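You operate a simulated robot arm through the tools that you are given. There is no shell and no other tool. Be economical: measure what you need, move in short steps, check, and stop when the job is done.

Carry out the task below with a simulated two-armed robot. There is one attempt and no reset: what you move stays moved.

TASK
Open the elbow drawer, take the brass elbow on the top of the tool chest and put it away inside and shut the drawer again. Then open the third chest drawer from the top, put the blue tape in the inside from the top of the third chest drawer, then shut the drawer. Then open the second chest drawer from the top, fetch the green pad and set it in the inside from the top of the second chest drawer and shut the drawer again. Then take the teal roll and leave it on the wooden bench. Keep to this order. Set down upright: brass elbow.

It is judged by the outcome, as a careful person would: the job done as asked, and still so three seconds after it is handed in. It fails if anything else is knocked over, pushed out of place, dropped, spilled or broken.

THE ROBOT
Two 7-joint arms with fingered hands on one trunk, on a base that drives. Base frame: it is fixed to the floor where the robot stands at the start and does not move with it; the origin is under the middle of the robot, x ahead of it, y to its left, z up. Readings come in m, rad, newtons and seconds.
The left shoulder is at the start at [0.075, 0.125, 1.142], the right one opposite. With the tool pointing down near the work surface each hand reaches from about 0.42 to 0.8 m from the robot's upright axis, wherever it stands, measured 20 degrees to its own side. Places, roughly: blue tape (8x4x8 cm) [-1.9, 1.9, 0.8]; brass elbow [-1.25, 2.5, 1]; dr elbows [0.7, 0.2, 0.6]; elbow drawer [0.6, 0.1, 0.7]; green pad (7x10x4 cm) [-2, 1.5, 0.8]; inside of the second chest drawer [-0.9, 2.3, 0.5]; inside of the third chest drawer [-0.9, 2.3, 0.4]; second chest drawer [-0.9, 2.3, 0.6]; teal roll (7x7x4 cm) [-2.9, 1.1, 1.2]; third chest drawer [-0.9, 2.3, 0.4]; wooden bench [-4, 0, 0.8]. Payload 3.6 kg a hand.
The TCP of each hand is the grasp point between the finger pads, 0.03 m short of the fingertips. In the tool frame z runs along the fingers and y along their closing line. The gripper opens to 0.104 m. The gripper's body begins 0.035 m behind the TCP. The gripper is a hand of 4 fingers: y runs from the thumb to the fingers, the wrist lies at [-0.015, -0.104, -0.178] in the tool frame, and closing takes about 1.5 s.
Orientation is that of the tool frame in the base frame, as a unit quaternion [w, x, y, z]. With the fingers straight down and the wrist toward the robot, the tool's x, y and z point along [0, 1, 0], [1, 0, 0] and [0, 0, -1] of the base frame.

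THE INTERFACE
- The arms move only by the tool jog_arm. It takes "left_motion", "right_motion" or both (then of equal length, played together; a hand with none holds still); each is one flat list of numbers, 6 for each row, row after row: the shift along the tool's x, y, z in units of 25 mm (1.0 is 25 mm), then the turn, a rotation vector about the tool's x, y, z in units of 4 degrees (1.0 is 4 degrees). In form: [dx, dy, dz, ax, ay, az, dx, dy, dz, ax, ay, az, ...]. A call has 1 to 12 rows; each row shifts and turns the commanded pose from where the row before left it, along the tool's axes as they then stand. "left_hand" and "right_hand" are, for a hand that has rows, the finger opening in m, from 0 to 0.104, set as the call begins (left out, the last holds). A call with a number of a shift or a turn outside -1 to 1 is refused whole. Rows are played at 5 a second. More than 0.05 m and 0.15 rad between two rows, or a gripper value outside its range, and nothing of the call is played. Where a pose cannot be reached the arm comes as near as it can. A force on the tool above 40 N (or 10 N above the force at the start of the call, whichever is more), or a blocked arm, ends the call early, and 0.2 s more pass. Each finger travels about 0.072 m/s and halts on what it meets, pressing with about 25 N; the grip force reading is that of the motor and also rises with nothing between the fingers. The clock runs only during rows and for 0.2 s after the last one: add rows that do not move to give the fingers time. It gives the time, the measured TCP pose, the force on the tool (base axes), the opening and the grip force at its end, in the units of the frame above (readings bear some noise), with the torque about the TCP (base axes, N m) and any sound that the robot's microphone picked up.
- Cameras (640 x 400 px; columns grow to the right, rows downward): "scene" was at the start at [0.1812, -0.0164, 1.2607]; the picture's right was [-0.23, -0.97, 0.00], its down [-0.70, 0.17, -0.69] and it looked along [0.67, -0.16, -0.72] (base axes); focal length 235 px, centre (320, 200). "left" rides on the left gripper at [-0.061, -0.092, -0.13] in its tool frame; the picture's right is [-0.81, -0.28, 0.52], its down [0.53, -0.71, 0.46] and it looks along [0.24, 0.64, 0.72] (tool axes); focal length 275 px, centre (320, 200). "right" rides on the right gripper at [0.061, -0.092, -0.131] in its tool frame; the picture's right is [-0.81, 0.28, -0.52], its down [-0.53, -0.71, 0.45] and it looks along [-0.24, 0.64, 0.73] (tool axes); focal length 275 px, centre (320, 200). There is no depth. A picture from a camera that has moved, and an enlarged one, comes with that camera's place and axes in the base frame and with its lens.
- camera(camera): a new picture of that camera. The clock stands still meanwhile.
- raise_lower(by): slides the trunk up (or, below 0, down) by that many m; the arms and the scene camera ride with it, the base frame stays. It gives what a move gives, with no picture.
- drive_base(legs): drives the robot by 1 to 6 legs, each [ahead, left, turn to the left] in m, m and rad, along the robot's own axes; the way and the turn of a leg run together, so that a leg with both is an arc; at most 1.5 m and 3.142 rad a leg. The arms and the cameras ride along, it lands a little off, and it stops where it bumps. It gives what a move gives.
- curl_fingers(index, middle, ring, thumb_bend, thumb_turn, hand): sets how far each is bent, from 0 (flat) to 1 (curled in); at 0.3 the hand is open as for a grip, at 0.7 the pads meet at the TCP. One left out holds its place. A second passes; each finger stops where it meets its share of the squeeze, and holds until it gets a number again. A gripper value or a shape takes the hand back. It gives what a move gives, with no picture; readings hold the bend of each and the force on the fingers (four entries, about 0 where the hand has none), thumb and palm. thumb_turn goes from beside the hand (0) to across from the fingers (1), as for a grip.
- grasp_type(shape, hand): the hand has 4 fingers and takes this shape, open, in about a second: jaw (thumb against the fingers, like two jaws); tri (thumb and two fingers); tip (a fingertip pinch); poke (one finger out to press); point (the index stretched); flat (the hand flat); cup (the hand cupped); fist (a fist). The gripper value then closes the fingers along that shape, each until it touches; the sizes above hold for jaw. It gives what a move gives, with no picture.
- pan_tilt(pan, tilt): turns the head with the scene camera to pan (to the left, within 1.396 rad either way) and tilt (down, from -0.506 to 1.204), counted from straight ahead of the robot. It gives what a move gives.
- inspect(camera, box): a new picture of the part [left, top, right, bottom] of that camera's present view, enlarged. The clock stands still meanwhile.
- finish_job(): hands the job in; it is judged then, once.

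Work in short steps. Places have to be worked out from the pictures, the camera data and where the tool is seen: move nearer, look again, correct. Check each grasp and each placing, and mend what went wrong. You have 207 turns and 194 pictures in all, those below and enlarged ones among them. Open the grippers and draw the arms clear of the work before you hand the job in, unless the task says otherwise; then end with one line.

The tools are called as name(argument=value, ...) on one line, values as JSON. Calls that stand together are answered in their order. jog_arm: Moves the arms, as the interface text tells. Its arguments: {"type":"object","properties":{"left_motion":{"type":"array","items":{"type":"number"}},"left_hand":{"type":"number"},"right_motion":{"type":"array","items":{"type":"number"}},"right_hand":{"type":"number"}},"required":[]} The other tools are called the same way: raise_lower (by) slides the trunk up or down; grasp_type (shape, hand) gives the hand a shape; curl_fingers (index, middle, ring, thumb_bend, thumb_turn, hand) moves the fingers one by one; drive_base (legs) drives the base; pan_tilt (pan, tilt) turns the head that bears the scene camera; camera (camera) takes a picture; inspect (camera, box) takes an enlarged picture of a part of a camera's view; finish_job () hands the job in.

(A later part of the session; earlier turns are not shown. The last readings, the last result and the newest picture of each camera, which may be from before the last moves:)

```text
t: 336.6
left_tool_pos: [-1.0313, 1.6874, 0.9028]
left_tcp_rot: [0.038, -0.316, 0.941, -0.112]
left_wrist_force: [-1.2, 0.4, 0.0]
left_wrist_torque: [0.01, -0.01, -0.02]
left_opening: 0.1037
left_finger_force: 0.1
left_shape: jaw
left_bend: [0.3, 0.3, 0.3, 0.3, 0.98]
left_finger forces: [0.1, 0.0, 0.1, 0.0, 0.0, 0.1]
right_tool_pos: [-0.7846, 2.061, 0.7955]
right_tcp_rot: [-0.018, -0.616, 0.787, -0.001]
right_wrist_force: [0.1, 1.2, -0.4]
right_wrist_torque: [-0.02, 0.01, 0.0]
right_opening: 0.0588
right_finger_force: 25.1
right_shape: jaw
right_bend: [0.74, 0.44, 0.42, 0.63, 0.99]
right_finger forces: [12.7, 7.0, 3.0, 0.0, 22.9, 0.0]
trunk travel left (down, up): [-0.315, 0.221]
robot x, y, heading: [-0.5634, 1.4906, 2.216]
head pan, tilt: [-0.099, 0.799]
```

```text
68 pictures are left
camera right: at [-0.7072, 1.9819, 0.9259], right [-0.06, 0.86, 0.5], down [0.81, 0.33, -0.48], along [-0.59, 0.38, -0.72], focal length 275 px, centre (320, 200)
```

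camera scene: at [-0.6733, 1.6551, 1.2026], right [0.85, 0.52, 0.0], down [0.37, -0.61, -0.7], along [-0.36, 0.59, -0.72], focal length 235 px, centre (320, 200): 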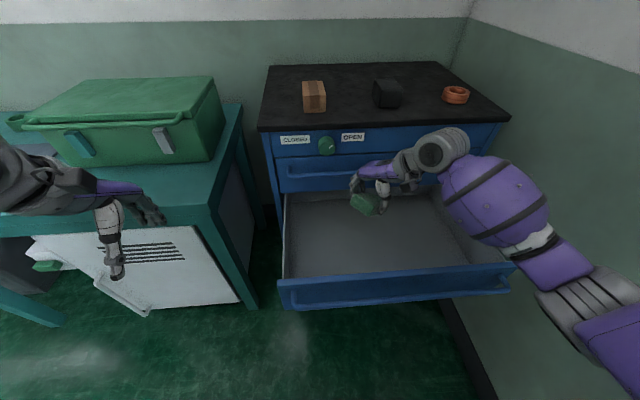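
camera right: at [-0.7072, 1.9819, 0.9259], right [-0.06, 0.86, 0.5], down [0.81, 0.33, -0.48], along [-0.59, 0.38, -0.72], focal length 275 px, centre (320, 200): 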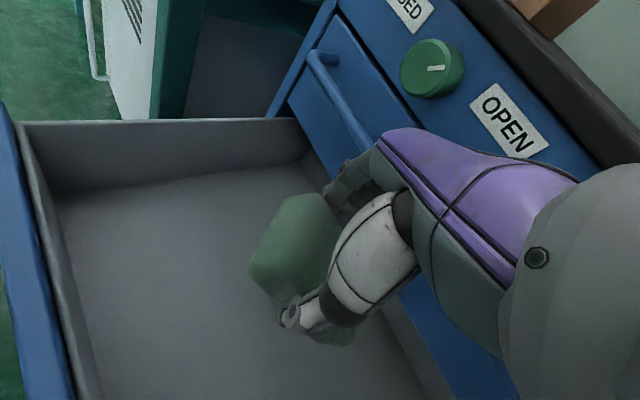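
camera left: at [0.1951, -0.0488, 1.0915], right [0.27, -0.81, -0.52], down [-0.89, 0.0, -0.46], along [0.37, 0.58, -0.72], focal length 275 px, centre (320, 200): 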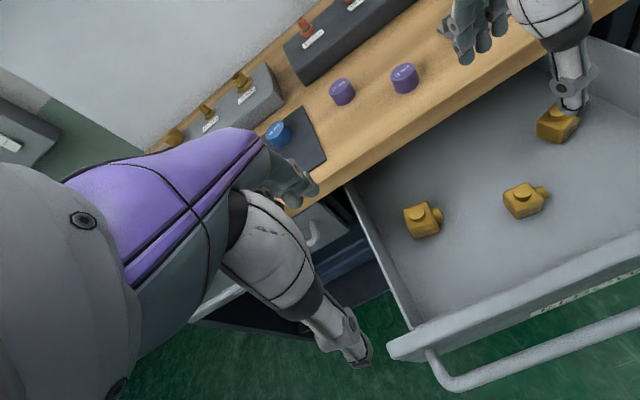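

Over the drawer. Descend 0.19 m then creep.

jog_arm(right_motion=[0, 0, 1, 0, 0, 0, 0, 0, 1, 0, 0, 0, 0, 0, 1, 0, 0, 0, 0, 0, 1, 0, 0, 0, 0, 0, 1, 0, 0, 0, 0, 0, 1, 0, 0, 0, 0, 0, 1, 0, 0, 0])

camera(camera="scene")

camera(camera="right")

```text
t: 338.2
left_tool_pos: [-1.0317, 1.6887, 0.9016]
left_tcp_rot: [0.038, -0.316, 0.941, -0.112]
left_wrist_force: [0.3, -0.1, -0.3]
left_wrist_torque: [0.0, 0.01, 0.0]
left_opening: 0.1039
left_finger_force: 0.1
left_shape: jaw
left_bend: [0.3, 0.3, 0.3, 0.3, 0.98]
left_finger forces: [0.0, 0.0, 0.1, 0.0, 0.0, 0.1]
right_tool_pos: [-0.7901, 2.0574, 0.6216]
right_tcp_rot: [-0.017, -0.616, 0.788, -0.001]
right_wrist_force: [-0.1, -1.1, 1.1]
right_wrist_torque: [0.02, 0.0, 0.0]
right_opening: 0.0585
right_finger_force: 24.9
right_shape: jaw
right_bend: [0.74, 0.44, 0.42, 0.63, 0.99]
right_finger forces: [12.8, 6.9, 3.0, 0.1, 22.7, 0.1]
trunk travel left (down, up): [-0.315, 0.221]
robot x, y, heading: [-0.5681, 1.4883, 2.219]
head pan, tilt: [-0.099, 0.799]
```

```text
67 pictures are left
camera scene: at [-0.6732, 1.6548, 1.2026], right [0.85, 0.52, 0.0], down [0.37, -0.61, -0.7], along [-0.36, 0.6, -0.72], focal length 235 px, centre (320, 200)
```

scene: 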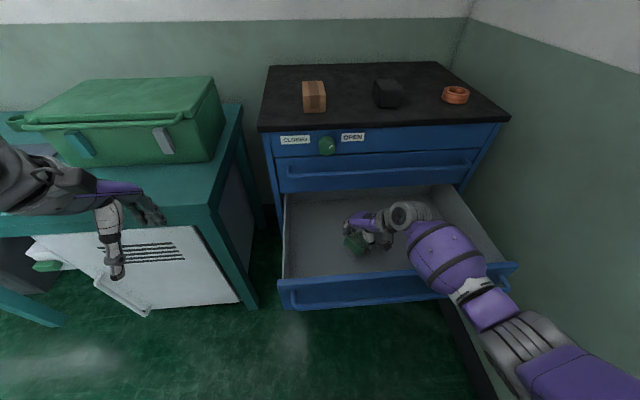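

```text
66 pictures are left
camera right: at [-0.7121, 1.979, 0.7504], right [-0.06, 0.86, 0.5], down [0.81, 0.34, -0.48], along [-0.59, 0.38, -0.72], focal length 275 px, centre (320, 200)
```

right: 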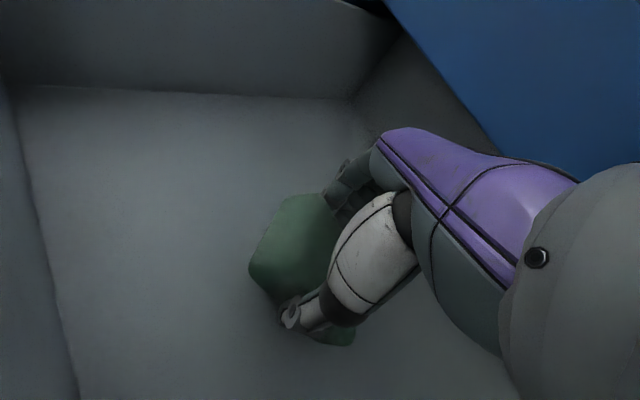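

Creep down until contact.

jog_arm(right_motion=[0, 0, 0.5, 0, 0, 0, 0, 0, 0.5, 0, 0, 0, 0, 0, 0.4, 0, 0, 0, 0, 0, 0.3, 0, 0, 0, 0, 0, 0.2, 0, 0, 0, 0, 0, 0.2, 0, 0, 0, 0, 0, 0.2, 0, 0, 0])

jog_arm(right_motion=[0, 0, 0.2, 0, 0, 0, 0, 0, 0.2, 0, 0, 0, 0, 0, 0.15, 0, 0, 0])

```text
t: 339.8
left_tool_pos: [-1.0301, 1.6864, 0.9029]
left_tcp_rot: [0.037, -0.316, 0.942, -0.111]
left_wrist_force: [0.0, -0.1, 0.3]
left_wrist_torque: [0.01, 0.02, -0.03]
left_opening: 0.1039
left_finger_force: 0.1
left_shape: jaw
left_bend: [0.3, 0.3, 0.3, 0.3, 0.98]
left_finger forces: [0.1, 0.0, 0.1, 0.0, 0.0, 0.0]
right_tool_pos: [-0.7946, 2.0576, 0.57]
right_tcp_rot: [-0.019, -0.615, 0.788, 0.007]
right_wrist_force: [2.2, 2.7, 36.5]
right_wrist_torque: [0.11, -0.24, 0.0]
right_opening: 0.057
right_finger_force: 24.5
right_shape: jaw
right_bend: [0.74, 0.45, 0.41, 0.64, 0.99]
right_finger forces: [13.5, 7.7, 4.1, 0.1, 26.5, 0.0]
trunk travel left (down, up): [-0.315, 0.221]
robot x, y, heading: [-0.5631, 1.4924, 2.219]
head pan, tilt: [-0.099, 0.799]
```

```text
t: 340.3
left_tool_pos: [-1.0321, 1.6874, 0.9015]
left_tcp_rot: [0.038, -0.316, 0.941, -0.112]
left_wrist_force: [-0.2, 1.2, 0.5]
left_wrist_torque: [-0.04, -0.02, 0.0]
left_opening: 0.1039
left_finger_force: 0.1
left_shape: jaw
left_bend: [0.3, 0.3, 0.3, 0.3, 0.98]
left_finger forces: [0.1, 0.1, 0.0, 0.0, 0.1, 0.0]
right_tool_pos: [-0.7977, 2.0616, 0.5638]
right_tcp_rot: [-0.02, -0.616, 0.788, 0.01]
right_wrist_force: [-0.7, -0.1, 16.2]
right_wrist_torque: [-0.26, -0.63, 0.02]
right_opening: 0.0561
right_finger_force: 24.4
right_shape: jaw
right_bend: [0.74, 0.45, 0.42, 0.65, 0.99]
right_finger forces: [12.7, 6.8, 3.5, 0.1, 31.0, 0.0]
trunk travel left (down, up): [-0.315, 0.221]
robot x, y, heading: [-0.5639, 1.493, 2.22]
head pan, tilt: [-0.099, 0.799]
stopped in row 2 (right hand): the force on the tool passed its limit at 50 N (the readings are from after the stop); the commanded pose is now the measured one
```

Firm contact with the floor. I open, then lift out and look.

jog_arm(right_motion=[0, 0, -0.1, 0, 0, 0, 0, 0, 0, 0, 0, 0, 0, 0, 0, 0, 0, 0, 0, 0, 0, 0, 0, 0, 0, 0, 0, 0, 0, 0, 0, 0, 0, 0, 0, 0, 0, 0, -0.5, 0, 0, 0, 0, 0, -1, 0, 0, 0, 0, 0, -1, 0, 0, 0, 0, 0, -1, 0, 0, 0, 0, 0, -1, 0, 0, 0, 0, 0, -1, 0, 0, 0], right_hand=0.104)

jog_arm(right_motion=[0, 0, -1, 0, 0, 0, 0, 0, -1, 0, 0, 0, 0, 0, -1, 0, 0, 0, 0, 0, -1, 0, 0, 0])

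camera(camera="right")

camera(camera="scene")

```text
t: 342.9
left_tool_pos: [-1.0312, 1.6893, 0.9015]
left_tcp_rot: [0.037, -0.316, 0.941, -0.113]
left_wrist_force: [-0.2, 0.7, -0.5]
left_wrist_torque: [-0.01, 0.02, 0.02]
left_opening: 0.1038
left_finger_force: 0.1
left_shape: jaw
left_bend: [0.3, 0.3, 0.3, 0.3, 0.98]
left_finger forces: [0.0, 0.0, 0.1, 0.0, 0.0, 0.0]
right_tool_pos: [-0.7919, 2.0601, 0.7039]
right_tcp_rot: [-0.018, -0.616, 0.788, 0.006]
right_wrist_force: [-0.2, 0.7, 0.1]
right_wrist_torque: [-0.01, 0.0, 0.03]
right_opening: 0.1038
right_finger_force: 0.1
right_shape: jaw
right_bend: [0.3, 0.3, 0.3, 0.3, 0.97]
right_finger forces: [0.0, 0.1, 0.0, 0.0, 0.0, 0.0]
trunk travel left (down, up): [-0.315, 0.221]
robot x, y, heading: [-0.562, 1.4939, 2.218]
head pan, tilt: [-0.099, 0.799]
```

```text
t: 343.9
left_tool_pos: [-1.0314, 1.6875, 0.9017]
left_tcp_rot: [0.037, -0.315, 0.942, -0.111]
left_wrist_force: [-0.3, -0.1, -0.6]
left_wrist_torque: [0.03, 0.0, -0.01]
left_opening: 0.1041
left_finger_force: 0.1
left_shape: jaw
left_bend: [0.3, 0.3, 0.3, 0.3, 0.98]
left_finger forces: [0.0, 0.1, 0.0, 0.0, 0.0, 0.1]
right_tool_pos: [-0.7863, 2.0632, 0.8025]
right_tcp_rot: [-0.019, -0.615, 0.788, 0.005]
right_wrist_force: [0.2, 0.5, -0.4]
right_wrist_torque: [0.0, -0.01, 0.0]
right_opening: 0.1041
right_finger_force: 0.1
right_shape: jaw
right_bend: [0.3, 0.3, 0.3, 0.3, 0.97]
right_finger forces: [0.0, 0.0, 0.0, 0.0, 0.0, 0.1]
trunk travel left (down, up): [-0.315, 0.221]
robot x, y, heading: [-0.5557, 1.4954, 2.22]
head pan, tilt: [-0.099, 0.799]
```

```text
65 pictures are left
camera right: at [-0.7072, 1.9825, 0.931], right [-0.05, 0.86, 0.51], down [0.8, 0.34, -0.49], along [-0.59, 0.38, -0.71], focal length 275 px, centre (320, 200)
```

right: 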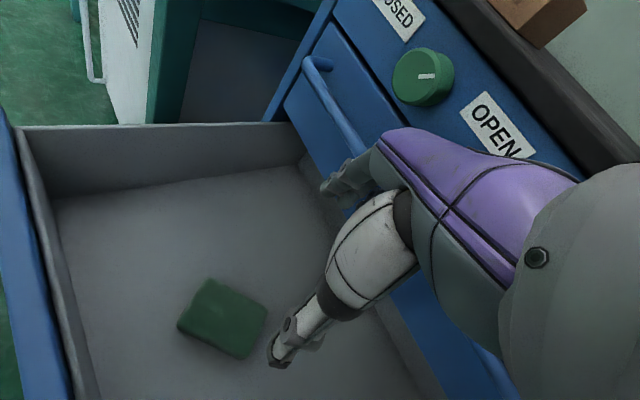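

```text
64 pictures are left
camera scene: at [-0.6731, 1.6547, 1.2027], right [0.85, 0.52, 0.0], down [0.37, -0.61, -0.7], along [-0.36, 0.6, -0.72], focal length 235 px, centre (320, 200)
```

scene: 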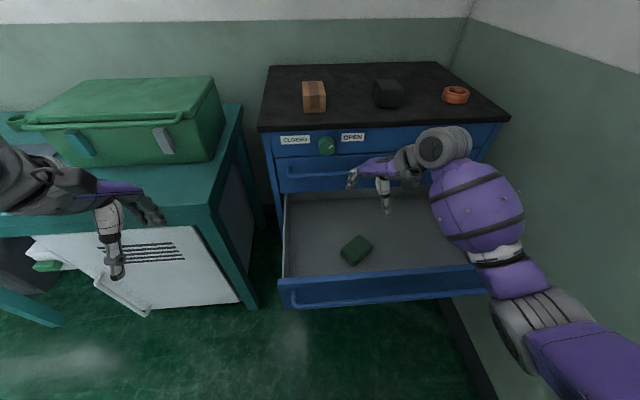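

Pad lies in the drawer. I back off 0.45 m, straighten the yaw, pitch the hand, make a fist at bar height.

drive_base(legs=[[-0.45, 0, 0]])

jog_arm(right_motion=[0, 0, 0.5, 0, 0, 1, 0, 0, 0.5, 0, 0, 1, 0, 0, 0.5, 0, 0, 1, 0, 0, 0.5, 0, 0, 1, 0, 0, 0, 0, 0, 1, 0, 0, 0, 0, 0, 1, 0, 0, 0, 0, 0, 1, 0, 0, 0, 0, 0, 1, 0, 0, 0, 0, 0, 1])

jog_arm(right_motion=[0, 0, 0, -1, 0, 0, 0, 0, 0, -1, 0, 0, 0, 0, 0, -1, 0, 0, 0, 0, 0, -1, 0, 0, 0, 0, 0, -1, 0, 0, 0, 0, 0, -1, 0, 0, 0, 0, 0, -1, 0, 0, 0, 0, 0, -1, 0, 0, 0, 0, 0, -1, 0, 0, 0, 0, 0, -1, 0, 0, 0, 0, 0, -1, 0, 0, 0, 0, 0, -1, 0, 0])

grasp_type(hand="right", shape="fist")

camera(camera="scene")

```text
t: 346.6
left_tool_pos: [-0.7605, 1.3305, 0.9026]
left_tcp_rot: [0.037, -0.313, 0.942, -0.113]
left_wrist_force: [-0.3, -0.1, -0.6]
left_wrist_torque: [0.02, 0.0, 0.0]
left_opening: 0.1036
left_finger_force: 0.1
left_shape: jaw
left_bend: [0.3, 0.3, 0.3, 0.3, 0.98]
left_finger forces: [0.1, 0.0, 0.0, 0.0, 0.0, 0.0]
right_tool_pos: [-0.5123, 1.7043, 0.8026]
right_tcp_rot: [-0.019, -0.613, 0.79, 0.006]
right_wrist_force: [0.5, -0.4, -0.2]
right_wrist_torque: [0.02, 0.0, 0.03]
right_opening: 0.1039
right_finger_force: 0.1
right_shape: jaw
right_bend: [0.3, 0.3, 0.3, 0.3, 0.97]
right_finger forces: [0.1, 0.0, 0.0, 0.1, 0.0, 0.0]
trunk travel left (down, up): [-0.315, 0.221]
robot x, y, heading: [-0.2937, 1.1316, 2.21]
head pan, tilt: [-0.099, 0.799]
```

```text
t: 348.6
left_tool_pos: [-0.7599, 1.3313, 0.9019]
left_tcp_rot: [0.037, -0.313, 0.942, -0.112]
left_wrist_force: [-1.1, -0.1, -0.8]
left_wrist_torque: [0.02, 0.0, -0.02]
left_opening: 0.1037
left_finger_force: 0.0
left_shape: jaw
left_bend: [0.3, 0.3, 0.3, 0.3, 0.98]
left_finger forces: [0.0, 0.0, 0.1, 0.0, 0.1, 0.1]
right_tool_pos: [-0.4825, 1.732, 0.7477]
right_tcp_rot: [-0.03, -0.386, 0.922, -0.001]
right_wrist_force: [0.6, -0.5, 0.0]
right_wrist_torque: [0.0, 0.01, -0.01]
right_opening: 0.1036
right_finger_force: 0.0
right_shape: jaw
right_bend: [0.3, 0.3, 0.3, 0.3, 0.97]
right_finger forces: [0.0, 0.0, 0.0, 0.1, 0.0, 0.0]
right hand out of reach, approached as far as the arm can: row 7, 8, 9
trunk travel left (down, up): [-0.315, 0.221]
robot x, y, heading: [-0.2916, 1.1309, 2.216]
head pan, tilt: [-0.099, 0.799]
```

```text
t: 351.2
left_tool_pos: [-0.7604, 1.331, 0.9018]
left_tcp_rot: [0.038, -0.312, 0.943, -0.112]
left_wrist_force: [0.0, -0.4, -0.2]
left_wrist_torque: [0.0, 0.03, 0.02]
left_opening: 0.1036
left_finger_force: 0.0
left_shape: jaw
left_bend: [0.3, 0.3, 0.3, 0.3, 0.98]
left_finger forces: [0.0, 0.0, 0.1, 0.0, 0.0, 0.1]
right_tool_pos: [-0.4811, 1.7316, 0.7464]
right_tcp_rot: [-0.176, -0.335, 0.846, 0.377]
right_wrist_force: [0.9, 0.0, -0.3]
right_wrist_torque: [-0.02, 0.02, -0.03]
right_opening: 0.1036
right_finger_force: 0.2
right_shape: jaw
right_bend: [0.3, 0.3, 0.3, 0.3, 0.97]
right_finger forces: [0.0, 0.0, 0.0, 0.1, 0.0, 0.0]
trunk travel left (down, up): [-0.315, 0.221]
robot x, y, heading: [-0.2901, 1.1345, 2.211]
head pan, tilt: [-0.099, 0.799]
```

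```text
t: 352.1
left_tool_pos: [-0.7603, 1.3317, 0.9017]
left_tcp_rot: [0.038, -0.313, 0.943, -0.112]
left_wrist_force: [-0.1, -0.6, 0.7]
left_wrist_torque: [-0.01, -0.01, -0.02]
left_opening: 0.104
left_finger_force: 0.0
left_shape: jaw
left_bend: [0.3, 0.3, 0.3, 0.3, 0.98]
left_finger forces: [0.0, 0.1, 0.0, 0.0, 0.1, 0.1]
right_tool_pos: [-0.4818, 1.7314, 0.7484]
right_tcp_rot: [-0.176, -0.335, 0.845, 0.377]
right_wrist_force: [0.1, -0.6, -0.3]
right_wrist_torque: [0.0, -0.01, 0.03]
right_opening: 0.0003
right_finger_force: 0.0
right_shape: fist
right_bend: [1.0, 1.0, 1.0, 0.86, 0.85]
right_finger forces: [0.0, 0.0, 0.0, 0.0, 0.0, 0.0]
trunk travel left (down, up): [-0.315, 0.221]
robot x, y, heading: [-0.2945, 1.1344, 2.209]
head pan, tilt: [-0.099, 0.799]
```

```text
63 pictures are left
camera scene: at [-0.4019, 1.2956, 1.2027], right [0.86, 0.51, 0.0], down [0.37, -0.61, -0.7], along [-0.36, 0.6, -0.72], focal length 235 px, centre (320, 200)
```

scene: 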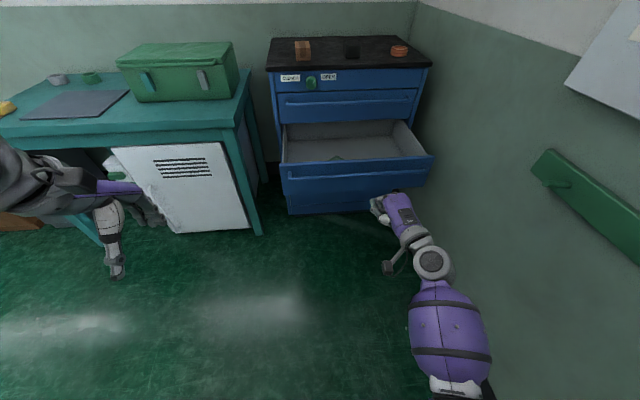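

I lower the right fist 9 cm with the arm and extend it 0.1 m, keeping the left hand high.

jog_arm(right_motion=[0, -0.67, 0.6, 0, 0, 0, 0, -0.67, 0.6, 0, 0, 0, 0, -0.67, 0.6, 0, 0, 0, 0, -0.67, 0.6, 0, 0, 0, 0, 0.67, 0.74, 0, 0, 0, 0, 0.67, 0.74, 0, 0, 0, 0, 0.67, 0.74, 0, 0, 0, 0, 0.67, 0.74, 0, 0, 0])

camera(camera="right")

```text
t: 353.9
left_tool_pos: [-0.7617, 1.3311, 0.9014]
left_tcp_rot: [0.038, -0.313, 0.942, -0.113]
left_wrist_force: [0.0, 0.1, 0.2]
left_wrist_torque: [0.02, -0.01, 0.0]
left_opening: 0.1038
left_finger_force: 0.1
left_shape: jaw
left_bend: [0.3, 0.3, 0.3, 0.3, 0.98]
left_finger forces: [0.0, 0.0, 0.1, 0.1, 0.0, 0.1]
right_tool_pos: [-0.5548, 1.801, 0.6585]
right_tcp_rot: [-0.175, -0.336, 0.846, 0.375]
right_wrist_force: [0.0, 0.4, 0.6]
right_wrist_torque: [0.01, -0.01, 0.01]
right_opening: 0.0
right_finger_force: 0.0
right_shape: fist
right_bend: [1.0, 1.0, 1.0, 0.86, 0.85]
right_finger forces: [0.0, 0.0, 0.0, 0.0, 0.1, 0.0]
trunk travel left (down, up): [-0.315, 0.221]
robot x, y, heading: [-0.2929, 1.1329, 2.219]
head pan, tilt: [-0.099, 0.799]
```

```text
62 pictures are left
camera right: at [-0.4856, 1.6451, 0.6769], right [0.74, 0.43, 0.51], down [0.44, 0.26, -0.86], along [-0.5, 0.86, 0.0], focal length 275 px, centre (320, 200)
```

right: 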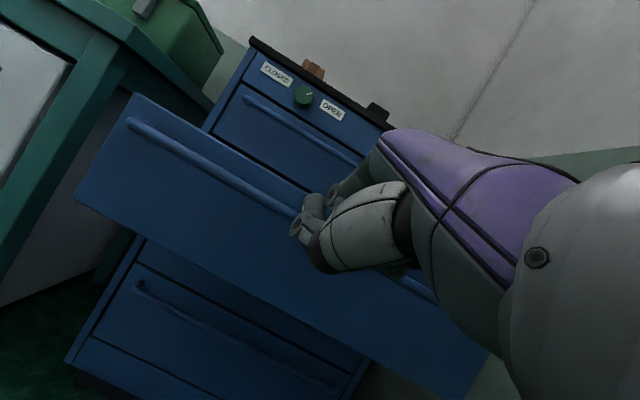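

The fist is level with the bar; push by driving.

drive_base(legs=[[0.3, 0, 0]])

camera(camera="scene")

```text
t: 355.9
left_tool_pos: [-0.9351, 1.5695, 0.9013]
left_tcp_rot: [0.037, -0.31, 0.943, -0.113]
left_wrist_force: [-0.3, -0.3, -0.7]
left_wrist_torque: [-0.02, 0.03, -0.02]
left_opening: 0.104
left_finger_force: 0.1
left_shape: jaw
left_bend: [0.3, 0.3, 0.3, 0.3, 0.98]
left_finger forces: [0.1, 0.1, 0.0, 0.1, 0.0, 0.1]
right_tool_pos: [-0.7252, 2.0393, 0.6593]
right_tcp_rot: [-0.174, -0.333, 0.847, 0.377]
right_wrist_force: [0.4, -0.4, 2.3]
right_wrist_torque: [-0.09, 0.0, 0.0]
right_opening: 0.0
right_finger_force: 0.1
right_shape: fist
right_bend: [1.0, 1.0, 1.0, 0.86, 0.85]
right_finger forces: [0.1, 0.1, 0.0, 0.1, 4.4, 0.0]
trunk travel left (down, up): [-0.315, 0.221]
robot x, y, heading: [-0.4685, 1.3696, 2.212]
head pan, tilt: [-0.099, 0.799]
```

```text
61 pictures are left
camera scene: at [-0.5764, 1.5326, 1.2027], right [0.86, 0.51, 0.0], down [0.37, -0.62, -0.7], along [-0.36, 0.6, -0.72], focal length 235 px, centre (320, 200)
```

scene: 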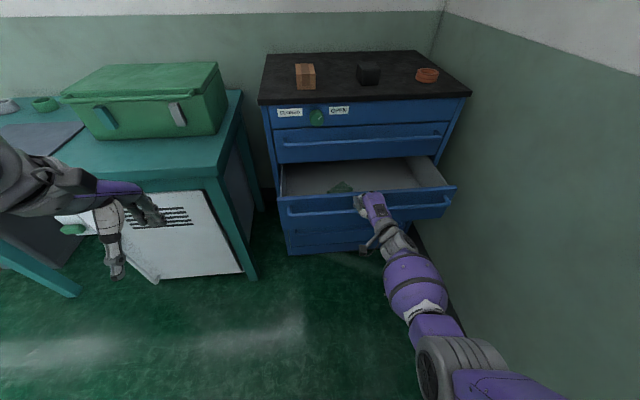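

Going in. Push further 0.17 and then to the stop.

drive_base(legs=[[0.16, 0, 0], [0.06, 0, 0]])

inspect(camera="scene", box=[230, 20, 530, 270])

```text
t: 357.9
left_tool_pos: [-1.0447, 1.7215, 0.9026]
left_tcp_rot: [0.037, -0.309, 0.944, -0.112]
left_wrist_force: [-0.7, -0.6, -0.2]
left_wrist_torque: [-0.01, -0.01, -0.02]
left_opening: 0.1038
left_finger_force: 0.0
left_shape: jaw
left_bend: [0.3, 0.3, 0.3, 0.3, 0.98]
left_finger forces: [0.1, 0.0, 0.0, 0.0, 0.1, 0.0]
right_tool_pos: [-0.8334, 2.1876, 0.6576]
right_tcp_rot: [-0.176, -0.335, 0.846, 0.376]
right_wrist_force: [7.9, -8.8, 3.7]
right_wrist_torque: [0.17, 0.31, 0.11]
right_opening: 0.0
right_finger_force: 0.1
right_shape: fist
right_bend: [1.0, 1.0, 1.0, 0.92, 0.83]
right_finger forces: [0.1, 3.9, 0.1, 0.1, 14.1, 0.0]
trunk travel left (down, up): [-0.315, 0.221]
robot x, y, heading: [-0.5792, 1.52, 2.206]
head pan, tilt: [-0.099, 0.799]
stopped in leg 2: the force on the tool passed its limit at 60 N (the readings are from after the stop); the commanded pose is now the measured one
```

```text
1.60 times, centred on (380, 145) of scene
camera zoom: at [-0.6864, 1.6826, 1.2029], right [0.86, 0.51, 0.0], down [0.36, -0.62, -0.7], along [-0.36, 0.6, -0.72], focal length 376 px, centre (224, 288)
```

zoom: 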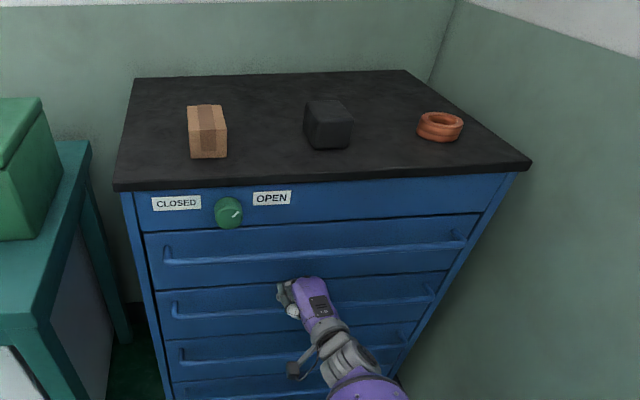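

All drawers are flush and shut. Now the teal roll on the wall shelf: I back off, open the hand, raise the trunk fully and roll the hand for a sideways grip.

drive_base(legs=[[-0.45, 0, 0]])

grasp_type(hand="right", shape="jaw")

raise_lower(by=0.215)

jog_arm(right_motion=[0, 0.2, -0.9, 0, 0, -1, 0, 0.2, -0.9, 0, 0, -1, 0, 0, 0, 0, 0, -1, 0, 0, 0, 0, 0, -1, 0, 0, 0, 0, 0, -1, 0, 0, 0, 0, 0, -1, 0, 0, 0, 0, 0, -1, 0, 0, 0, 0, 0, -1, 0, 0, 0, 0, 0, -1, 0, 0, 0, 0, 0, -1, 0, 0, 0, 0, 0, -1])

jog_arm(right_motion=[0, 0, 0, 0, 0, -1, 0, 0, 0, 0, 0, -1, 0, 0, 0, 0, 0, -1, 0, 0, 0, 0, 0, -1, 0, 0, 0, 0, 0, -1, 0, 0, 0, 0, 0, -1, 0, 0, 0, 0, 0, -1, 0, 0, 0, 0, 0, -1, 0, 0, 0, 0, 0, -1, 0, 0, 0, 0, 0, -1, 0, 0, 0, 0, 0, -1])

camera(camera="scene")

```text
t: 360.6
left_tool_pos: [-0.7823, 1.3643, 0.9025]
left_tcp_rot: [0.038, -0.311, 0.943, -0.113]
left_wrist_force: [0.1, 0.2, -0.4]
left_wrist_torque: [-0.01, -0.01, 0.04]
left_opening: 0.1039
left_finger_force: 0.0
left_shape: jaw
left_bend: [0.3, 0.3, 0.3, 0.3, 0.98]
left_finger forces: [0.0, 0.0, 0.0, 0.1, 0.1, 0.1]
right_tool_pos: [-0.5738, 1.8302, 0.6575]
right_tcp_rot: [-0.176, -0.335, 0.846, 0.376]
right_wrist_force: [0.1, -0.4, 0.3]
right_wrist_torque: [0.01, -0.01, 0.0]
right_opening: 0.0
right_finger_force: 0.0
right_shape: fist
right_bend: [1.0, 1.0, 1.0, 0.86, 0.85]
right_finger forces: [0.1, 0.0, 0.0, 0.1, 0.0, 0.0]
trunk travel left (down, up): [-0.315, 0.221]
robot x, y, heading: [-0.3192, 1.1635, 2.206]
head pan, tilt: [-0.099, 0.799]
```

```text
t: 361.4
left_tool_pos: [-0.7824, 1.3626, 0.9019]
left_tcp_rot: [0.037, -0.311, 0.943, -0.112]
left_wrist_force: [0.4, 0.2, 0.7]
left_wrist_torque: [0.0, 0.0, -0.01]
left_opening: 0.104
left_finger_force: 0.1
left_shape: jaw
left_bend: [0.3, 0.3, 0.3, 0.3, 0.98]
left_finger forces: [0.0, 0.1, 0.0, 0.0, 0.0, 0.0]
right_tool_pos: [-0.5743, 1.8307, 0.6568]
right_tcp_rot: [-0.176, -0.335, 0.846, 0.376]
right_wrist_force: [0.7, -0.1, -0.1]
right_wrist_torque: [0.0, -0.01, 0.04]
right_opening: 0.1037
right_finger_force: 0.0
right_shape: jaw
right_bend: [0.3, 0.3, 0.3, 0.3, 0.97]
right_finger forces: [0.0, 0.0, 0.0, 0.0, 0.1, 0.1]
trunk travel left (down, up): [-0.315, 0.221]
robot x, y, heading: [-0.3169, 1.1644, 2.211]
head pan, tilt: [-0.099, 0.799]
```

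```text
t: 363.7
left_tool_pos: [-0.782, 1.3637, 1.1174]
left_tcp_rot: [0.037, -0.311, 0.943, -0.113]
left_wrist_force: [0.2, 0.2, -0.2]
left_wrist_torque: [0.01, 0.03, -0.02]
left_opening: 0.1038
left_finger_force: 0.0
left_shape: jaw
left_bend: [0.3, 0.3, 0.3, 0.3, 0.98]
left_finger forces: [0.0, 0.1, 0.1, 0.0, 0.1, 0.1]
right_tool_pos: [-0.5919, 1.8537, 0.9861]
right_tcp_rot: [-0.194, -0.327, 0.81, 0.446]
right_wrist_force: [-0.4, 0.2, 0.6]
right_wrist_torque: [0.04, 0.02, -0.02]
right_opening: 0.1042
right_finger_force: 0.0
right_shape: jaw
right_bend: [0.3, 0.3, 0.3, 0.3, 0.97]
right_finger forces: [0.0, 0.0, 0.0, 0.0, 0.0, 0.0]
trunk travel left (down, up): [-0.53, 0.006]
robot x, y, heading: [-0.3148, 1.1637, 2.206]
head pan, tilt: [-0.099, 0.799]
```

```text
t: 366.1
left_tool_pos: [-0.7825, 1.3619, 1.1173]
left_tcp_rot: [0.037, -0.31, 0.943, -0.112]
left_wrist_force: [-0.5, -0.5, 1.2]
left_wrist_torque: [0.03, 0.02, 0.0]
left_opening: 0.1041
left_finger_force: 0.1
left_shape: jaw
left_bend: [0.3, 0.3, 0.3, 0.3, 0.98]
left_finger forces: [0.0, 0.1, 0.1, 0.0, 0.0, 0.1]
right_tool_pos: [-0.568, 1.8316, 1.0189]
right_tcp_rot: [-0.014, -0.607, 0.627, 0.488]
right_wrist_force: [0.2, 0.1, 0.7]
right_wrist_torque: [0.01, 0.03, 0.02]
right_opening: 0.1038
right_finger_force: 0.0
right_shape: jaw
right_bend: [0.3, 0.3, 0.3, 0.3, 0.97]
right_finger forces: [0.0, 0.0, 0.0, 0.1, 0.0, 0.0]
trunk travel left (down, up): [-0.53, 0.006]
robot x, y, heading: [-0.3159, 1.1611, 2.207]
head pan, tilt: [-0.099, 0.799]
```

```text
t: 368.5
left_tool_pos: [-0.782, 1.3641, 1.1172]
left_tcp_rot: [0.036, -0.312, 0.943, -0.113]
left_wrist_force: [-0.5, -0.3, 0.4]
left_wrist_torque: [0.0, -0.03, 0.01]
left_opening: 0.1036
left_finger_force: 0.1
left_shape: jaw
left_bend: [0.3, 0.3, 0.3, 0.3, 0.98]
left_finger forces: [0.0, 0.0, 0.0, 0.0, 0.0, 0.1]
right_tool_pos: [-0.5676, 1.8312, 1.018]
right_tcp_rot: [-0.171, 0.798, -0.354, -0.457]
right_wrist_force: [0.6, -0.3, 0.6]
right_wrist_torque: [0.01, -0.02, 0.01]
right_opening: 0.1039
right_finger_force: 0.1
right_shape: jaw
right_bend: [0.3, 0.3, 0.3, 0.3, 0.97]
right_finger forces: [0.0, 0.0, 0.0, 0.0, 0.0, 0.0]
trunk travel left (down, up): [-0.53, 0.006]
robot x, y, heading: [-0.3198, 1.1628, 2.206]
head pan, tilt: [-0.099, 0.799]
```

```text
59 pictures are left
camera scene: at [-0.3616, 1.2414, 1.4327], right [0.86, 0.51, 0.0], down [0.37, -0.62, -0.7], along [-0.36, 0.6, -0.72], focal length 235 px, centre (320, 200)
```

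scene: 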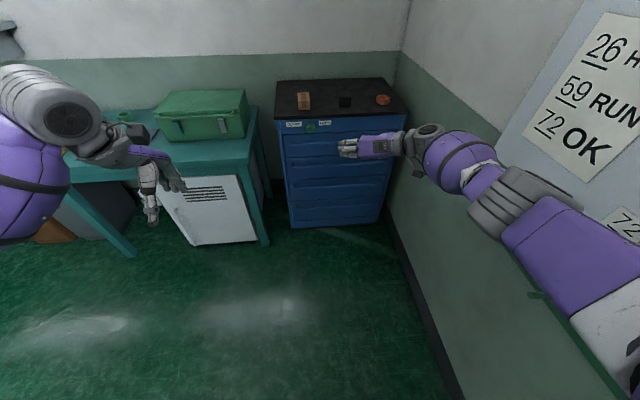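

Everything's shut. I raise the right hand toward shelf height and drive left along the wall toward the shelf.

jog_arm(right_motion=[-0.85, 0.05, -0.52, 0, 0, 0, -0.85, 0.05, -0.52, 0, 0, 0, -0.85, 0.05, -0.52, 0, 0, 0, -0.85, 0.05, -0.52, 0, 0, 0, -0.85, 0.05, -0.52, 0, 0, 0, -0.85, 0.05, -0.52, 0, 0, 0, -0.85, 0.05, -0.52, 0, 0, 0, -0.85, 0.05, -0.52, 0, 0, 0, -0.85, 0.05, -0.52, 0, 0, 0, -0.85, 0.05, -0.52, 0, 0, 0, -0.85, 0.05, -0.52, 0, 0, 0])

drive_base(legs=[[0, 1.1, 0], [0, 0.95, 0]])

pan_tilt(pan=0.3, tilt=0.4)

camera(camera="scene")

```text
t: 370.9
left_tool_pos: [-0.7839, 1.3627, 1.1175]
left_tcp_rot: [0.037, -0.311, 0.943, -0.112]
left_wrist_force: [-0.2, 0.1, 0.1]
left_wrist_torque: [0.0, 0.0, 0.0]
left_opening: 0.1039
left_finger_force: 0.0
left_shape: jaw
left_bend: [0.3, 0.3, 0.3, 0.3, 0.98]
left_finger forces: [0.0, 0.0, 0.1, 0.0, 0.1, 0.1]
right_tool_pos: [-0.5666, 1.8324, 1.2933]
right_tcp_rot: [-0.17, 0.797, -0.355, -0.457]
right_wrist_force: [-0.7, 0.0, -0.8]
right_wrist_torque: [0.0, 0.04, 0.02]
right_opening: 0.1038
right_finger_force: 0.1
right_shape: jaw
right_bend: [0.3, 0.3, 0.3, 0.3, 0.97]
right_finger forces: [0.0, 0.1, 0.0, 0.1, 0.0, 0.1]
trunk travel left (down, up): [-0.53, 0.006]
robot x, y, heading: [-0.3134, 1.1588, 2.21]
head pan, tilt: [-0.099, 0.799]
```

```text
t: 388.9
left_tool_pos: [-2.4112, 0.1891, 1.1178]
left_tcp_rot: [0.036, -0.301, 0.946, -0.113]
left_wrist_force: [0.4, -0.5, -0.6]
left_wrist_torque: [0.0, -0.01, 0.01]
left_opening: 0.104
left_finger_force: 0.2
left_shape: jaw
left_bend: [0.3, 0.3, 0.3, 0.3, 0.98]
left_finger forces: [0.0, 0.0, 0.1, 0.1, 0.0, 0.0]
right_tool_pos: [-2.1871, 0.653, 1.2929]
right_tcp_rot: [-0.175, 0.794, -0.364, -0.454]
right_wrist_force: [-1.5, -0.4, 0.1]
right_wrist_torque: [0.02, 0.03, 0.01]
right_opening: 0.1039
right_finger_force: 0.2
right_shape: jaw
right_bend: [0.3, 0.3, 0.3, 0.3, 0.97]
right_finger forces: [0.1, 0.0, 0.1, 0.1, 0.0, 0.0]
trunk travel left (down, up): [-0.53, 0.006]
robot x, y, heading: [-1.9503, -0.025, 2.184]
head pan, tilt: [-0.099, 0.799]
```

```text
t: 389.8
left_tool_pos: [-2.4112, 0.19, 1.1183]
left_tcp_rot: [0.036, -0.301, 0.946, -0.112]
left_wrist_force: [0.2, 0.1, -0.2]
left_wrist_torque: [-0.01, -0.02, -0.04]
left_opening: 0.104
left_finger_force: 0.1
left_shape: jaw
left_bend: [0.3, 0.3, 0.3, 0.3, 0.98]
left_finger forces: [0.0, 0.0, 0.1, 0.0, 0.0, 0.0]
right_tool_pos: [-2.186, 0.6536, 1.2929]
right_tcp_rot: [-0.176, 0.794, -0.364, -0.455]
right_wrist_force: [-0.1, -0.4, 0.7]
right_wrist_torque: [0.01, -0.01, 0.0]
right_opening: 0.1032
right_finger_force: 0.2
right_shape: jaw
right_bend: [0.3, 0.3, 0.3, 0.3, 0.97]
right_finger forces: [0.0, 0.1, 0.0, 0.1, 0.1, 0.0]
trunk travel left (down, up): [-0.53, 0.006]
robot x, y, heading: [-1.9505, -0.0214, 2.185]
head pan, tilt: [0.3, 0.4]
```

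```text
58 pictures are left
camera scene: at [-2.0271, 0.0448, 1.4677], right [0.61, 0.79, 0.0], down [0.31, -0.24, -0.92], along [-0.73, 0.56, -0.39], focal length 235 px, centre (320, 200)
```

scene: 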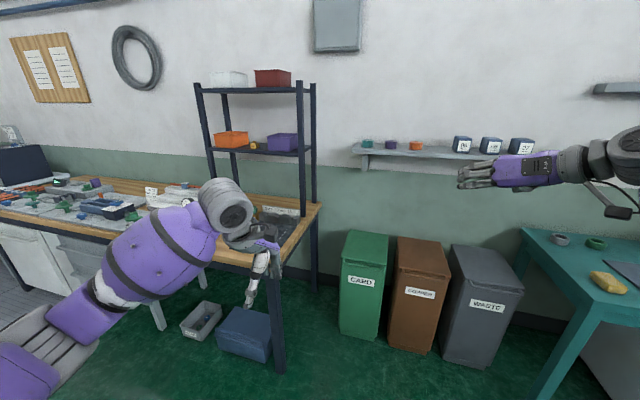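

I zoom on the shelf and the wooden bench's near end.

inspect(camera="scene", box=[100, 150, 340, 290])

inspect(camera="scene", box=[340, 120, 480, 200])

```text
2.67 times, centred on (220, 220) of scene
camera zoom: at [-2.0271, 0.0448, 1.4677], right [0.61, 0.79, 0.0], down [0.31, -0.24, -0.92], along [-0.73, 0.56, -0.39], focal length 627 px, centre (587, 147)
```

zoom: 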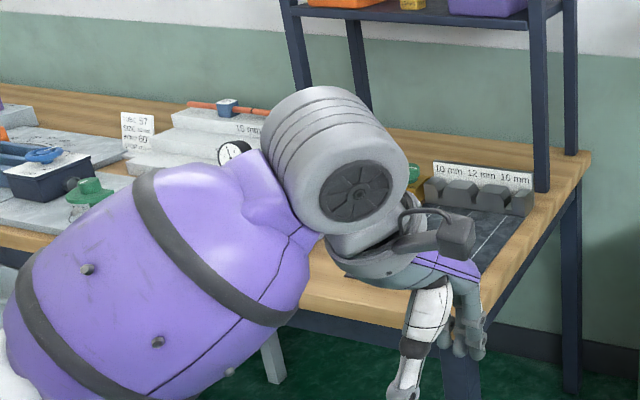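

```text
4.57 times, centred on (410, 160) of scene
camera zoom: at [-2.0271, 0.0448, 1.4677], right [0.61, 0.79, 0.0], down [0.31, -0.24, -0.92], along [-0.73, 0.56, -0.39], focal length 1074 px, centre (-91, 383)
```

zoom: 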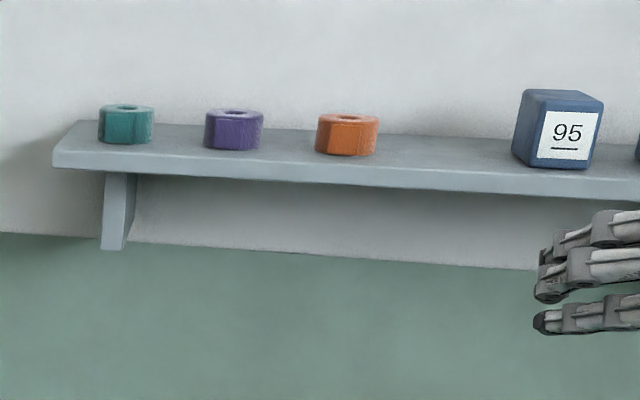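

Rolls are short cylinders with ample gaps. I drive 0.6 forward, 0.18 left.

drive_base(legs=[[0, 0, 0.03], [0.6, 0.18, 0]])

pan_tilt(pan=0.0, tilt=0.3)

camera(camera="scene")

camera(camera="right")

```text
t: 393.6
left_tool_pos: [-2.9148, 0.5344, 1.1166]
left_tcp_rot: [0.037, -0.317, 0.941, -0.112]
left_wrist_force: [0.0, -0.1, -1.6]
left_wrist_torque: [0.0, -0.04, 0.0]
left_opening: 0.104
left_finger_force: 0.0
left_shape: jaw
left_bend: [0.3, 0.3, 0.3, 0.3, 0.98]
left_finger forces: [0.1, 0.0, 0.0, 0.0, 0.0, 0.0]
right_tool_pos: [-2.7036, 1.0052, 1.293]
right_tcp_rot: [-0.167, 0.8, -0.351, -0.458]
right_wrist_force: [-0.2, -0.1, 0.1]
right_wrist_torque: [-0.01, 0.01, 0.01]
right_opening: 0.1038
right_finger_force: 0.0
right_shape: jaw
right_bend: [0.3, 0.3, 0.3, 0.3, 0.97]
right_finger forces: [0.0, 0.0, 0.0, 0.0, 0.0, 0.1]
trunk travel left (down, up): [-0.53, 0.006]
robot x, y, heading: [-2.4448, 0.3389, 2.219]
head pan, tilt: [0.3, 0.4]
```

```text
t: 394.4
left_tool_pos: [-2.9155, 0.5342, 1.1179]
left_tcp_rot: [0.038, -0.316, 0.941, -0.112]
left_wrist_force: [0.1, -0.1, 0.1]
left_wrist_torque: [0.01, 0.0, -0.03]
left_opening: 0.1038
left_finger_force: 0.1
left_shape: jaw
left_bend: [0.3, 0.3, 0.3, 0.3, 0.98]
left_finger forces: [0.0, 0.0, 0.0, 0.1, 0.0, 0.0]
right_tool_pos: [-2.7053, 1.0059, 1.2925]
right_tcp_rot: [-0.168, 0.8, -0.351, -0.457]
right_wrist_force: [0.4, -0.6, -0.2]
right_wrist_torque: [0.01, 0.0, -0.01]
right_opening: 0.1037
right_finger_force: 0.0
right_shape: jaw
right_bend: [0.3, 0.3, 0.3, 0.3, 0.97]
right_finger forces: [0.0, 0.1, 0.1, 0.0, 0.0, 0.1]
trunk travel left (down, up): [-0.53, 0.006]
robot x, y, heading: [-2.4483, 0.3389, 2.214]
head pan, tilt: [0.0, 0.3]
```

```text
55 pictures are left
camera scene: at [-2.507, 0.4223, 1.4771], right [0.8, 0.6, 0.0], down [0.18, -0.24, -0.96], along [-0.58, 0.76, -0.3], focal length 235 px, centre (320, 200)
```

scene: 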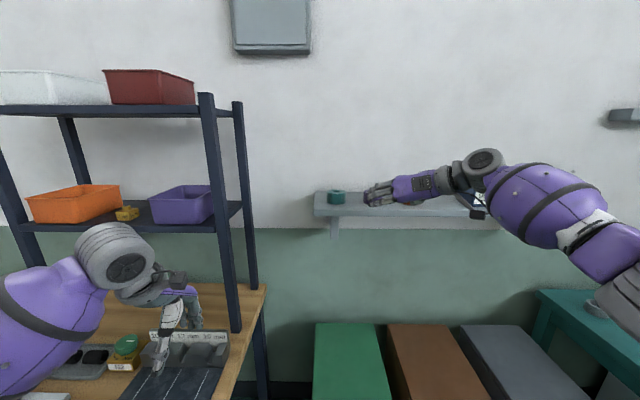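

```text
54 pictures are left
camera right: at [-2.5379, 0.9673, 1.3037], right [-0.15, -0.17, 0.97], down [0.05, 0.98, 0.18], along [-0.99, 0.08, -0.14], focal length 275 px, centre (320, 200)
```

right: 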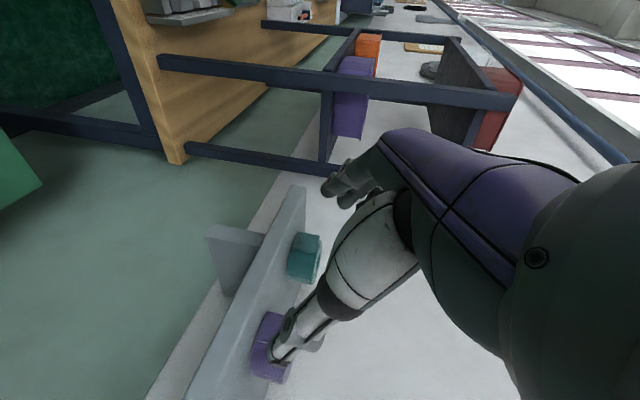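

Excellent fix: teal roll at (-2.947,1.093,1.236). I first move the hand left and slightly forward/down to a pre-grasp in front of it.

jog_arm(right_motion=[-0.1, 0.86, 0.625, 0, 0, 0, -0.1, 0.86, 0.625, 0, 0, 0, -0.1, 0.86, 0.625, 0, 0, 0, -0.1, 0.86, 0.625, 0, 0, 0, -0.1, 0.86, 0.625, 0, 0, 0, -0.1, 0.86, 0.625, 0, 0, 0])

camera(camera="right")

inspect(camera="scene", box=[270, 120, 450, 250])

```text
t: 395.8
left_tool_pos: [-2.9154, 0.5333, 1.1173]
left_tcp_rot: [0.038, -0.316, 0.941, -0.112]
left_wrist_force: [0.6, 0.7, 0.3]
left_wrist_torque: [-0.02, -0.01, 0.01]
left_opening: 0.1039
left_finger_force: 0.0
left_shape: jaw
left_bend: [0.3, 0.3, 0.3, 0.3, 0.98]
left_finger forces: [0.0, 0.1, 0.0, 0.0, 0.0, 0.0]
right_tool_pos: [-2.8289, 0.9721, 1.2648]
right_tcp_rot: [-0.168, 0.799, -0.351, -0.458]
right_wrist_force: [-0.4, -0.1, -0.8]
right_wrist_torque: [0.0, 0.02, 0.0]
right_opening: 0.1037
right_finger_force: 0.1
right_shape: jaw
right_bend: [0.3, 0.3, 0.3, 0.3, 0.97]
right_finger forces: [0.1, 0.0, 0.1, 0.1, 0.1, 0.0]
right hand out of reach, approached as far as the arm can: row 5, 6
trunk travel left (down, up): [-0.53, 0.006]
robot x, y, heading: [-2.4448, 0.3391, 2.216]
head pan, tilt: [0.0, 0.3]
```

```text
53 pictures are left
camera right: at [-2.6631, 0.9335, 1.2751], right [-0.15, -0.17, 0.97], down [0.05, 0.98, 0.18], along [-0.99, 0.08, -0.14], focal length 275 px, centre (320, 200)
```

right: 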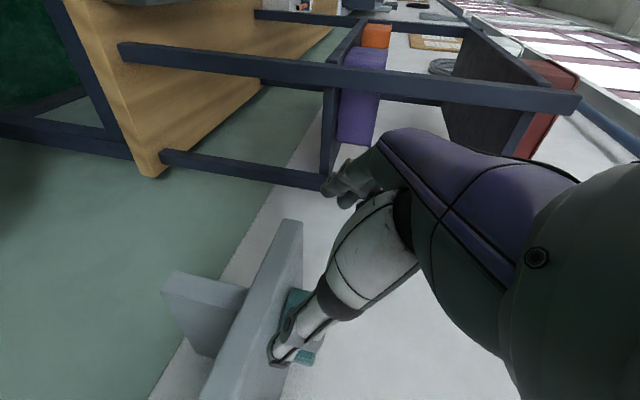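

```text
3.08 times, centred on (360, 185) of scene
camera zoom: at [-2.507, 0.4224, 1.4771], right [0.8, 0.6, 0.0], down [0.18, -0.24, -0.96], along [-0.58, 0.76, -0.3], focal length 723 px, centre (197, 246)
```

zoom: 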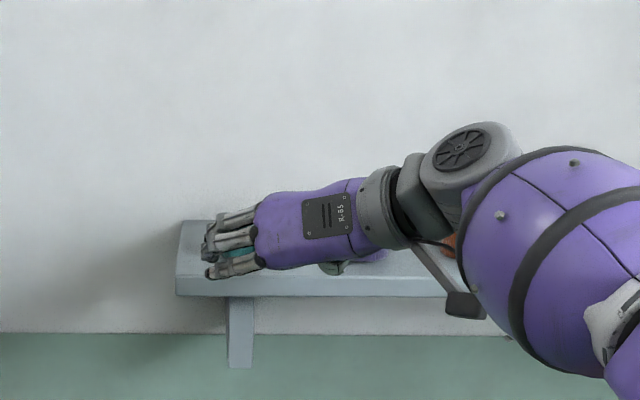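

The arm is at its lateral limit, 2 cm short of the roll's centreline. I lower the trunk 2.2 cm, yaw the base slightly left, and drive in 9 cm.

raise_lower(by=-0.022)

drive_base(legs=[[0.09, 0, 0.032]])

camera(camera="right")

inspect(camera="scene", box=[270, 120, 450, 250])

```text
t: 396.4
left_tool_pos: [-2.9153, 0.5329, 1.0967]
left_tcp_rot: [0.038, -0.317, 0.941, -0.111]
left_wrist_force: [1.0, 0.4, 0.3]
left_wrist_torque: [0.05, -0.02, -0.02]
left_opening: 0.1037
left_finger_force: 0.0
left_shape: jaw
left_bend: [0.3, 0.3, 0.3, 0.3, 0.98]
left_finger forces: [0.0, 0.1, 0.0, 0.0, 0.1, 0.0]
right_tool_pos: [-2.8299, 0.9715, 1.244]
right_tcp_rot: [-0.167, 0.799, -0.35, -0.459]
right_wrist_force: [0.2, -0.9, 0.3]
right_wrist_torque: [0.0, -0.01, -0.01]
right_opening: 0.1038
right_finger_force: 0.1
right_shape: jaw
right_bend: [0.3, 0.3, 0.3, 0.3, 0.97]
right_finger forces: [0.1, 0.0, 0.1, 0.0, 0.1, 0.0]
trunk travel left (down, up): [-0.508, 0.028]
robot x, y, heading: [-2.4457, 0.3377, 2.219]
head pan, tilt: [0.0, 0.3]
```

```text
t: 397.6
left_tool_pos: [-2.9759, 0.5907, 1.0956]
left_tcp_rot: [0.039, -0.332, 0.936, -0.111]
left_wrist_force: [0.3, -0.4, 0.0]
left_wrist_torque: [0.01, -0.03, -0.03]
left_opening: 0.104
left_finger_force: 0.2
left_shape: jaw
left_bend: [0.3, 0.3, 0.3, 0.3, 0.98]
left_finger forces: [0.1, 0.1, 0.0, 0.0, 0.0, 0.1]
right_tool_pos: [-2.9048, 1.0303, 1.2413]
right_tcp_rot: [-0.161, 0.805, -0.338, -0.46]
right_wrist_force: [0.7, 1.0, 0.5]
right_wrist_torque: [0.0, -0.02, 0.04]
right_opening: 0.104
right_finger_force: 0.1
right_shape: jaw
right_bend: [0.3, 0.3, 0.3, 0.3, 0.98]
right_finger forces: [0.0, 0.1, 0.0, 0.0, 0.0, 0.0]
trunk travel left (down, up): [-0.508, 0.028]
robot x, y, heading: [-2.5032, 0.4104, 2.25]
head pan, tilt: [0.0, 0.3]
```

```text
51 pictures are left
camera right: at [-2.7368, 0.9975, 1.2531], right [-0.15, -0.17, 0.97], down [0.02, 0.98, 0.18], along [-0.99, 0.04, -0.14], focal length 275 px, centre (320, 200)
```

right: 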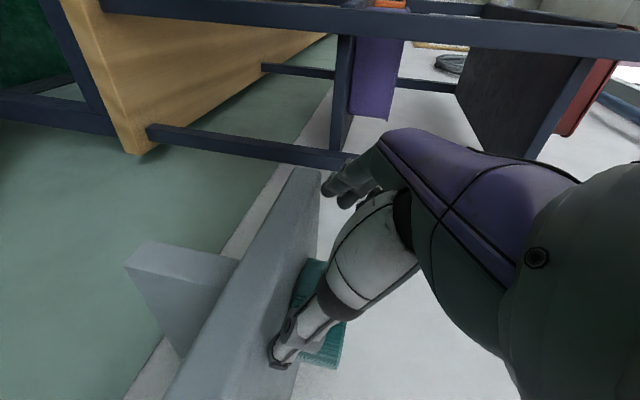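

```text
3.08 times, centred on (360, 185) of scene
camera zoom: at [-2.5804, 0.5103, 1.4551], right [0.78, 0.63, 0.0], down [0.19, -0.23, -0.96], along [-0.6, 0.74, -0.3], focal length 723 px, centre (197, 246)
```

zoom: 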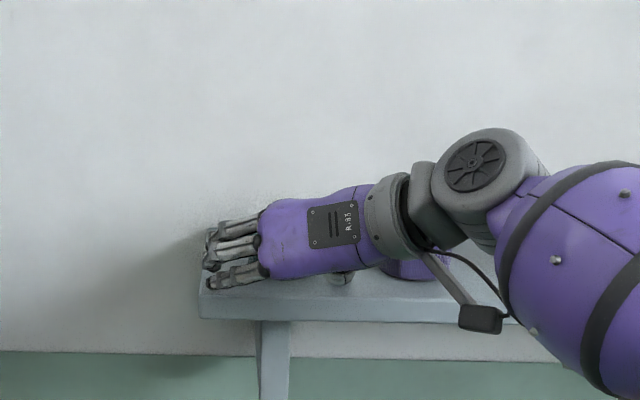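

Lined up (r −.706 vs −.702), 7.5 cm to go. I raise 6 mm for shelf clearance and advance 5 cm.

raise_lower(by=0.007)

drive_base(legs=[[0.05, 0, 0]])

camera(camera="right")

```text
t: 398.1
left_tool_pos: [-2.9764, 0.5905, 1.1026]
left_tcp_rot: [0.039, -0.331, 0.936, -0.112]
left_wrist_force: [-0.2, -0.3, -0.8]
left_wrist_torque: [-0.01, 0.0, -0.03]
left_opening: 0.104
left_finger_force: 0.1
left_shape: jaw
left_bend: [0.3, 0.3, 0.3, 0.3, 0.98]
left_finger forces: [0.0, 0.0, 0.0, 0.1, 0.1, 0.1]
right_tool_pos: [-2.9051, 1.0313, 1.2474]
right_tcp_rot: [-0.161, 0.805, -0.337, -0.46]
right_wrist_force: [1.1, -0.7, -0.3]
right_wrist_torque: [0.01, 0.03, -0.01]
right_opening: 0.1038
right_finger_force: 0.0
right_shape: jaw
right_bend: [0.3, 0.3, 0.3, 0.3, 0.98]
right_finger forces: [0.0, 0.1, 0.0, 0.1, 0.0, 0.0]
trunk travel left (down, up): [-0.515, 0.021]
robot x, y, heading: [-2.4997, 0.4111, 2.252]
head pan, tilt: [0.0, 0.3]
```

```text
t: 399.1
left_tool_pos: [-3.008, 0.6285, 1.1018]
left_tcp_rot: [0.04, -0.332, 0.936, -0.112]
left_wrist_force: [0.4, 0.1, 0.5]
left_wrist_torque: [-0.02, -0.03, -0.01]
left_opening: 0.1037
left_finger_force: 0.1
left_shape: jaw
left_bend: [0.3, 0.3, 0.3, 0.3, 0.98]
left_finger forces: [0.0, 0.0, 0.0, 0.1, 0.0, 0.1]
right_tool_pos: [-2.9364, 1.0686, 1.249]
right_tcp_rot: [-0.16, 0.805, -0.338, -0.46]
right_wrist_force: [-0.5, 0.2, -1.6]
right_wrist_torque: [0.01, 0.01, 0.04]
right_opening: 0.104
right_finger_force: 0.1
right_shape: jaw
right_bend: [0.3, 0.3, 0.3, 0.3, 0.98]
right_finger forces: [0.0, 0.0, 0.0, 0.1, 0.0, 0.0]
trunk travel left (down, up): [-0.515, 0.021]
robot x, y, heading: [-2.5321, 0.4496, 2.246]
head pan, tilt: [0.0, 0.3]
```

```text
49 pictures are left
camera right: at [-2.7686, 1.0368, 1.2604], right [-0.14, -0.17, 0.97], down [0.02, 0.98, 0.18], along [-0.99, 0.04, -0.14], focal length 275 px, centre (320, 200)
```

right: 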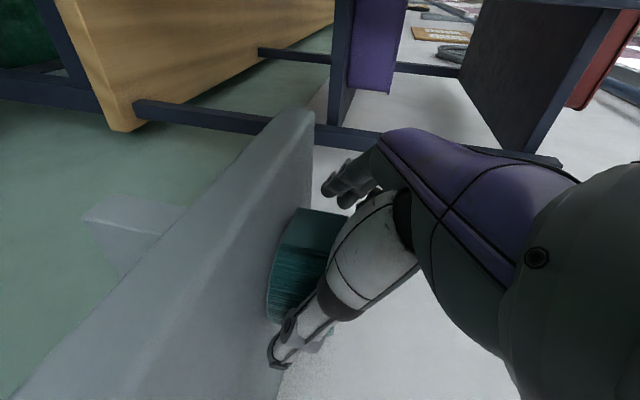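

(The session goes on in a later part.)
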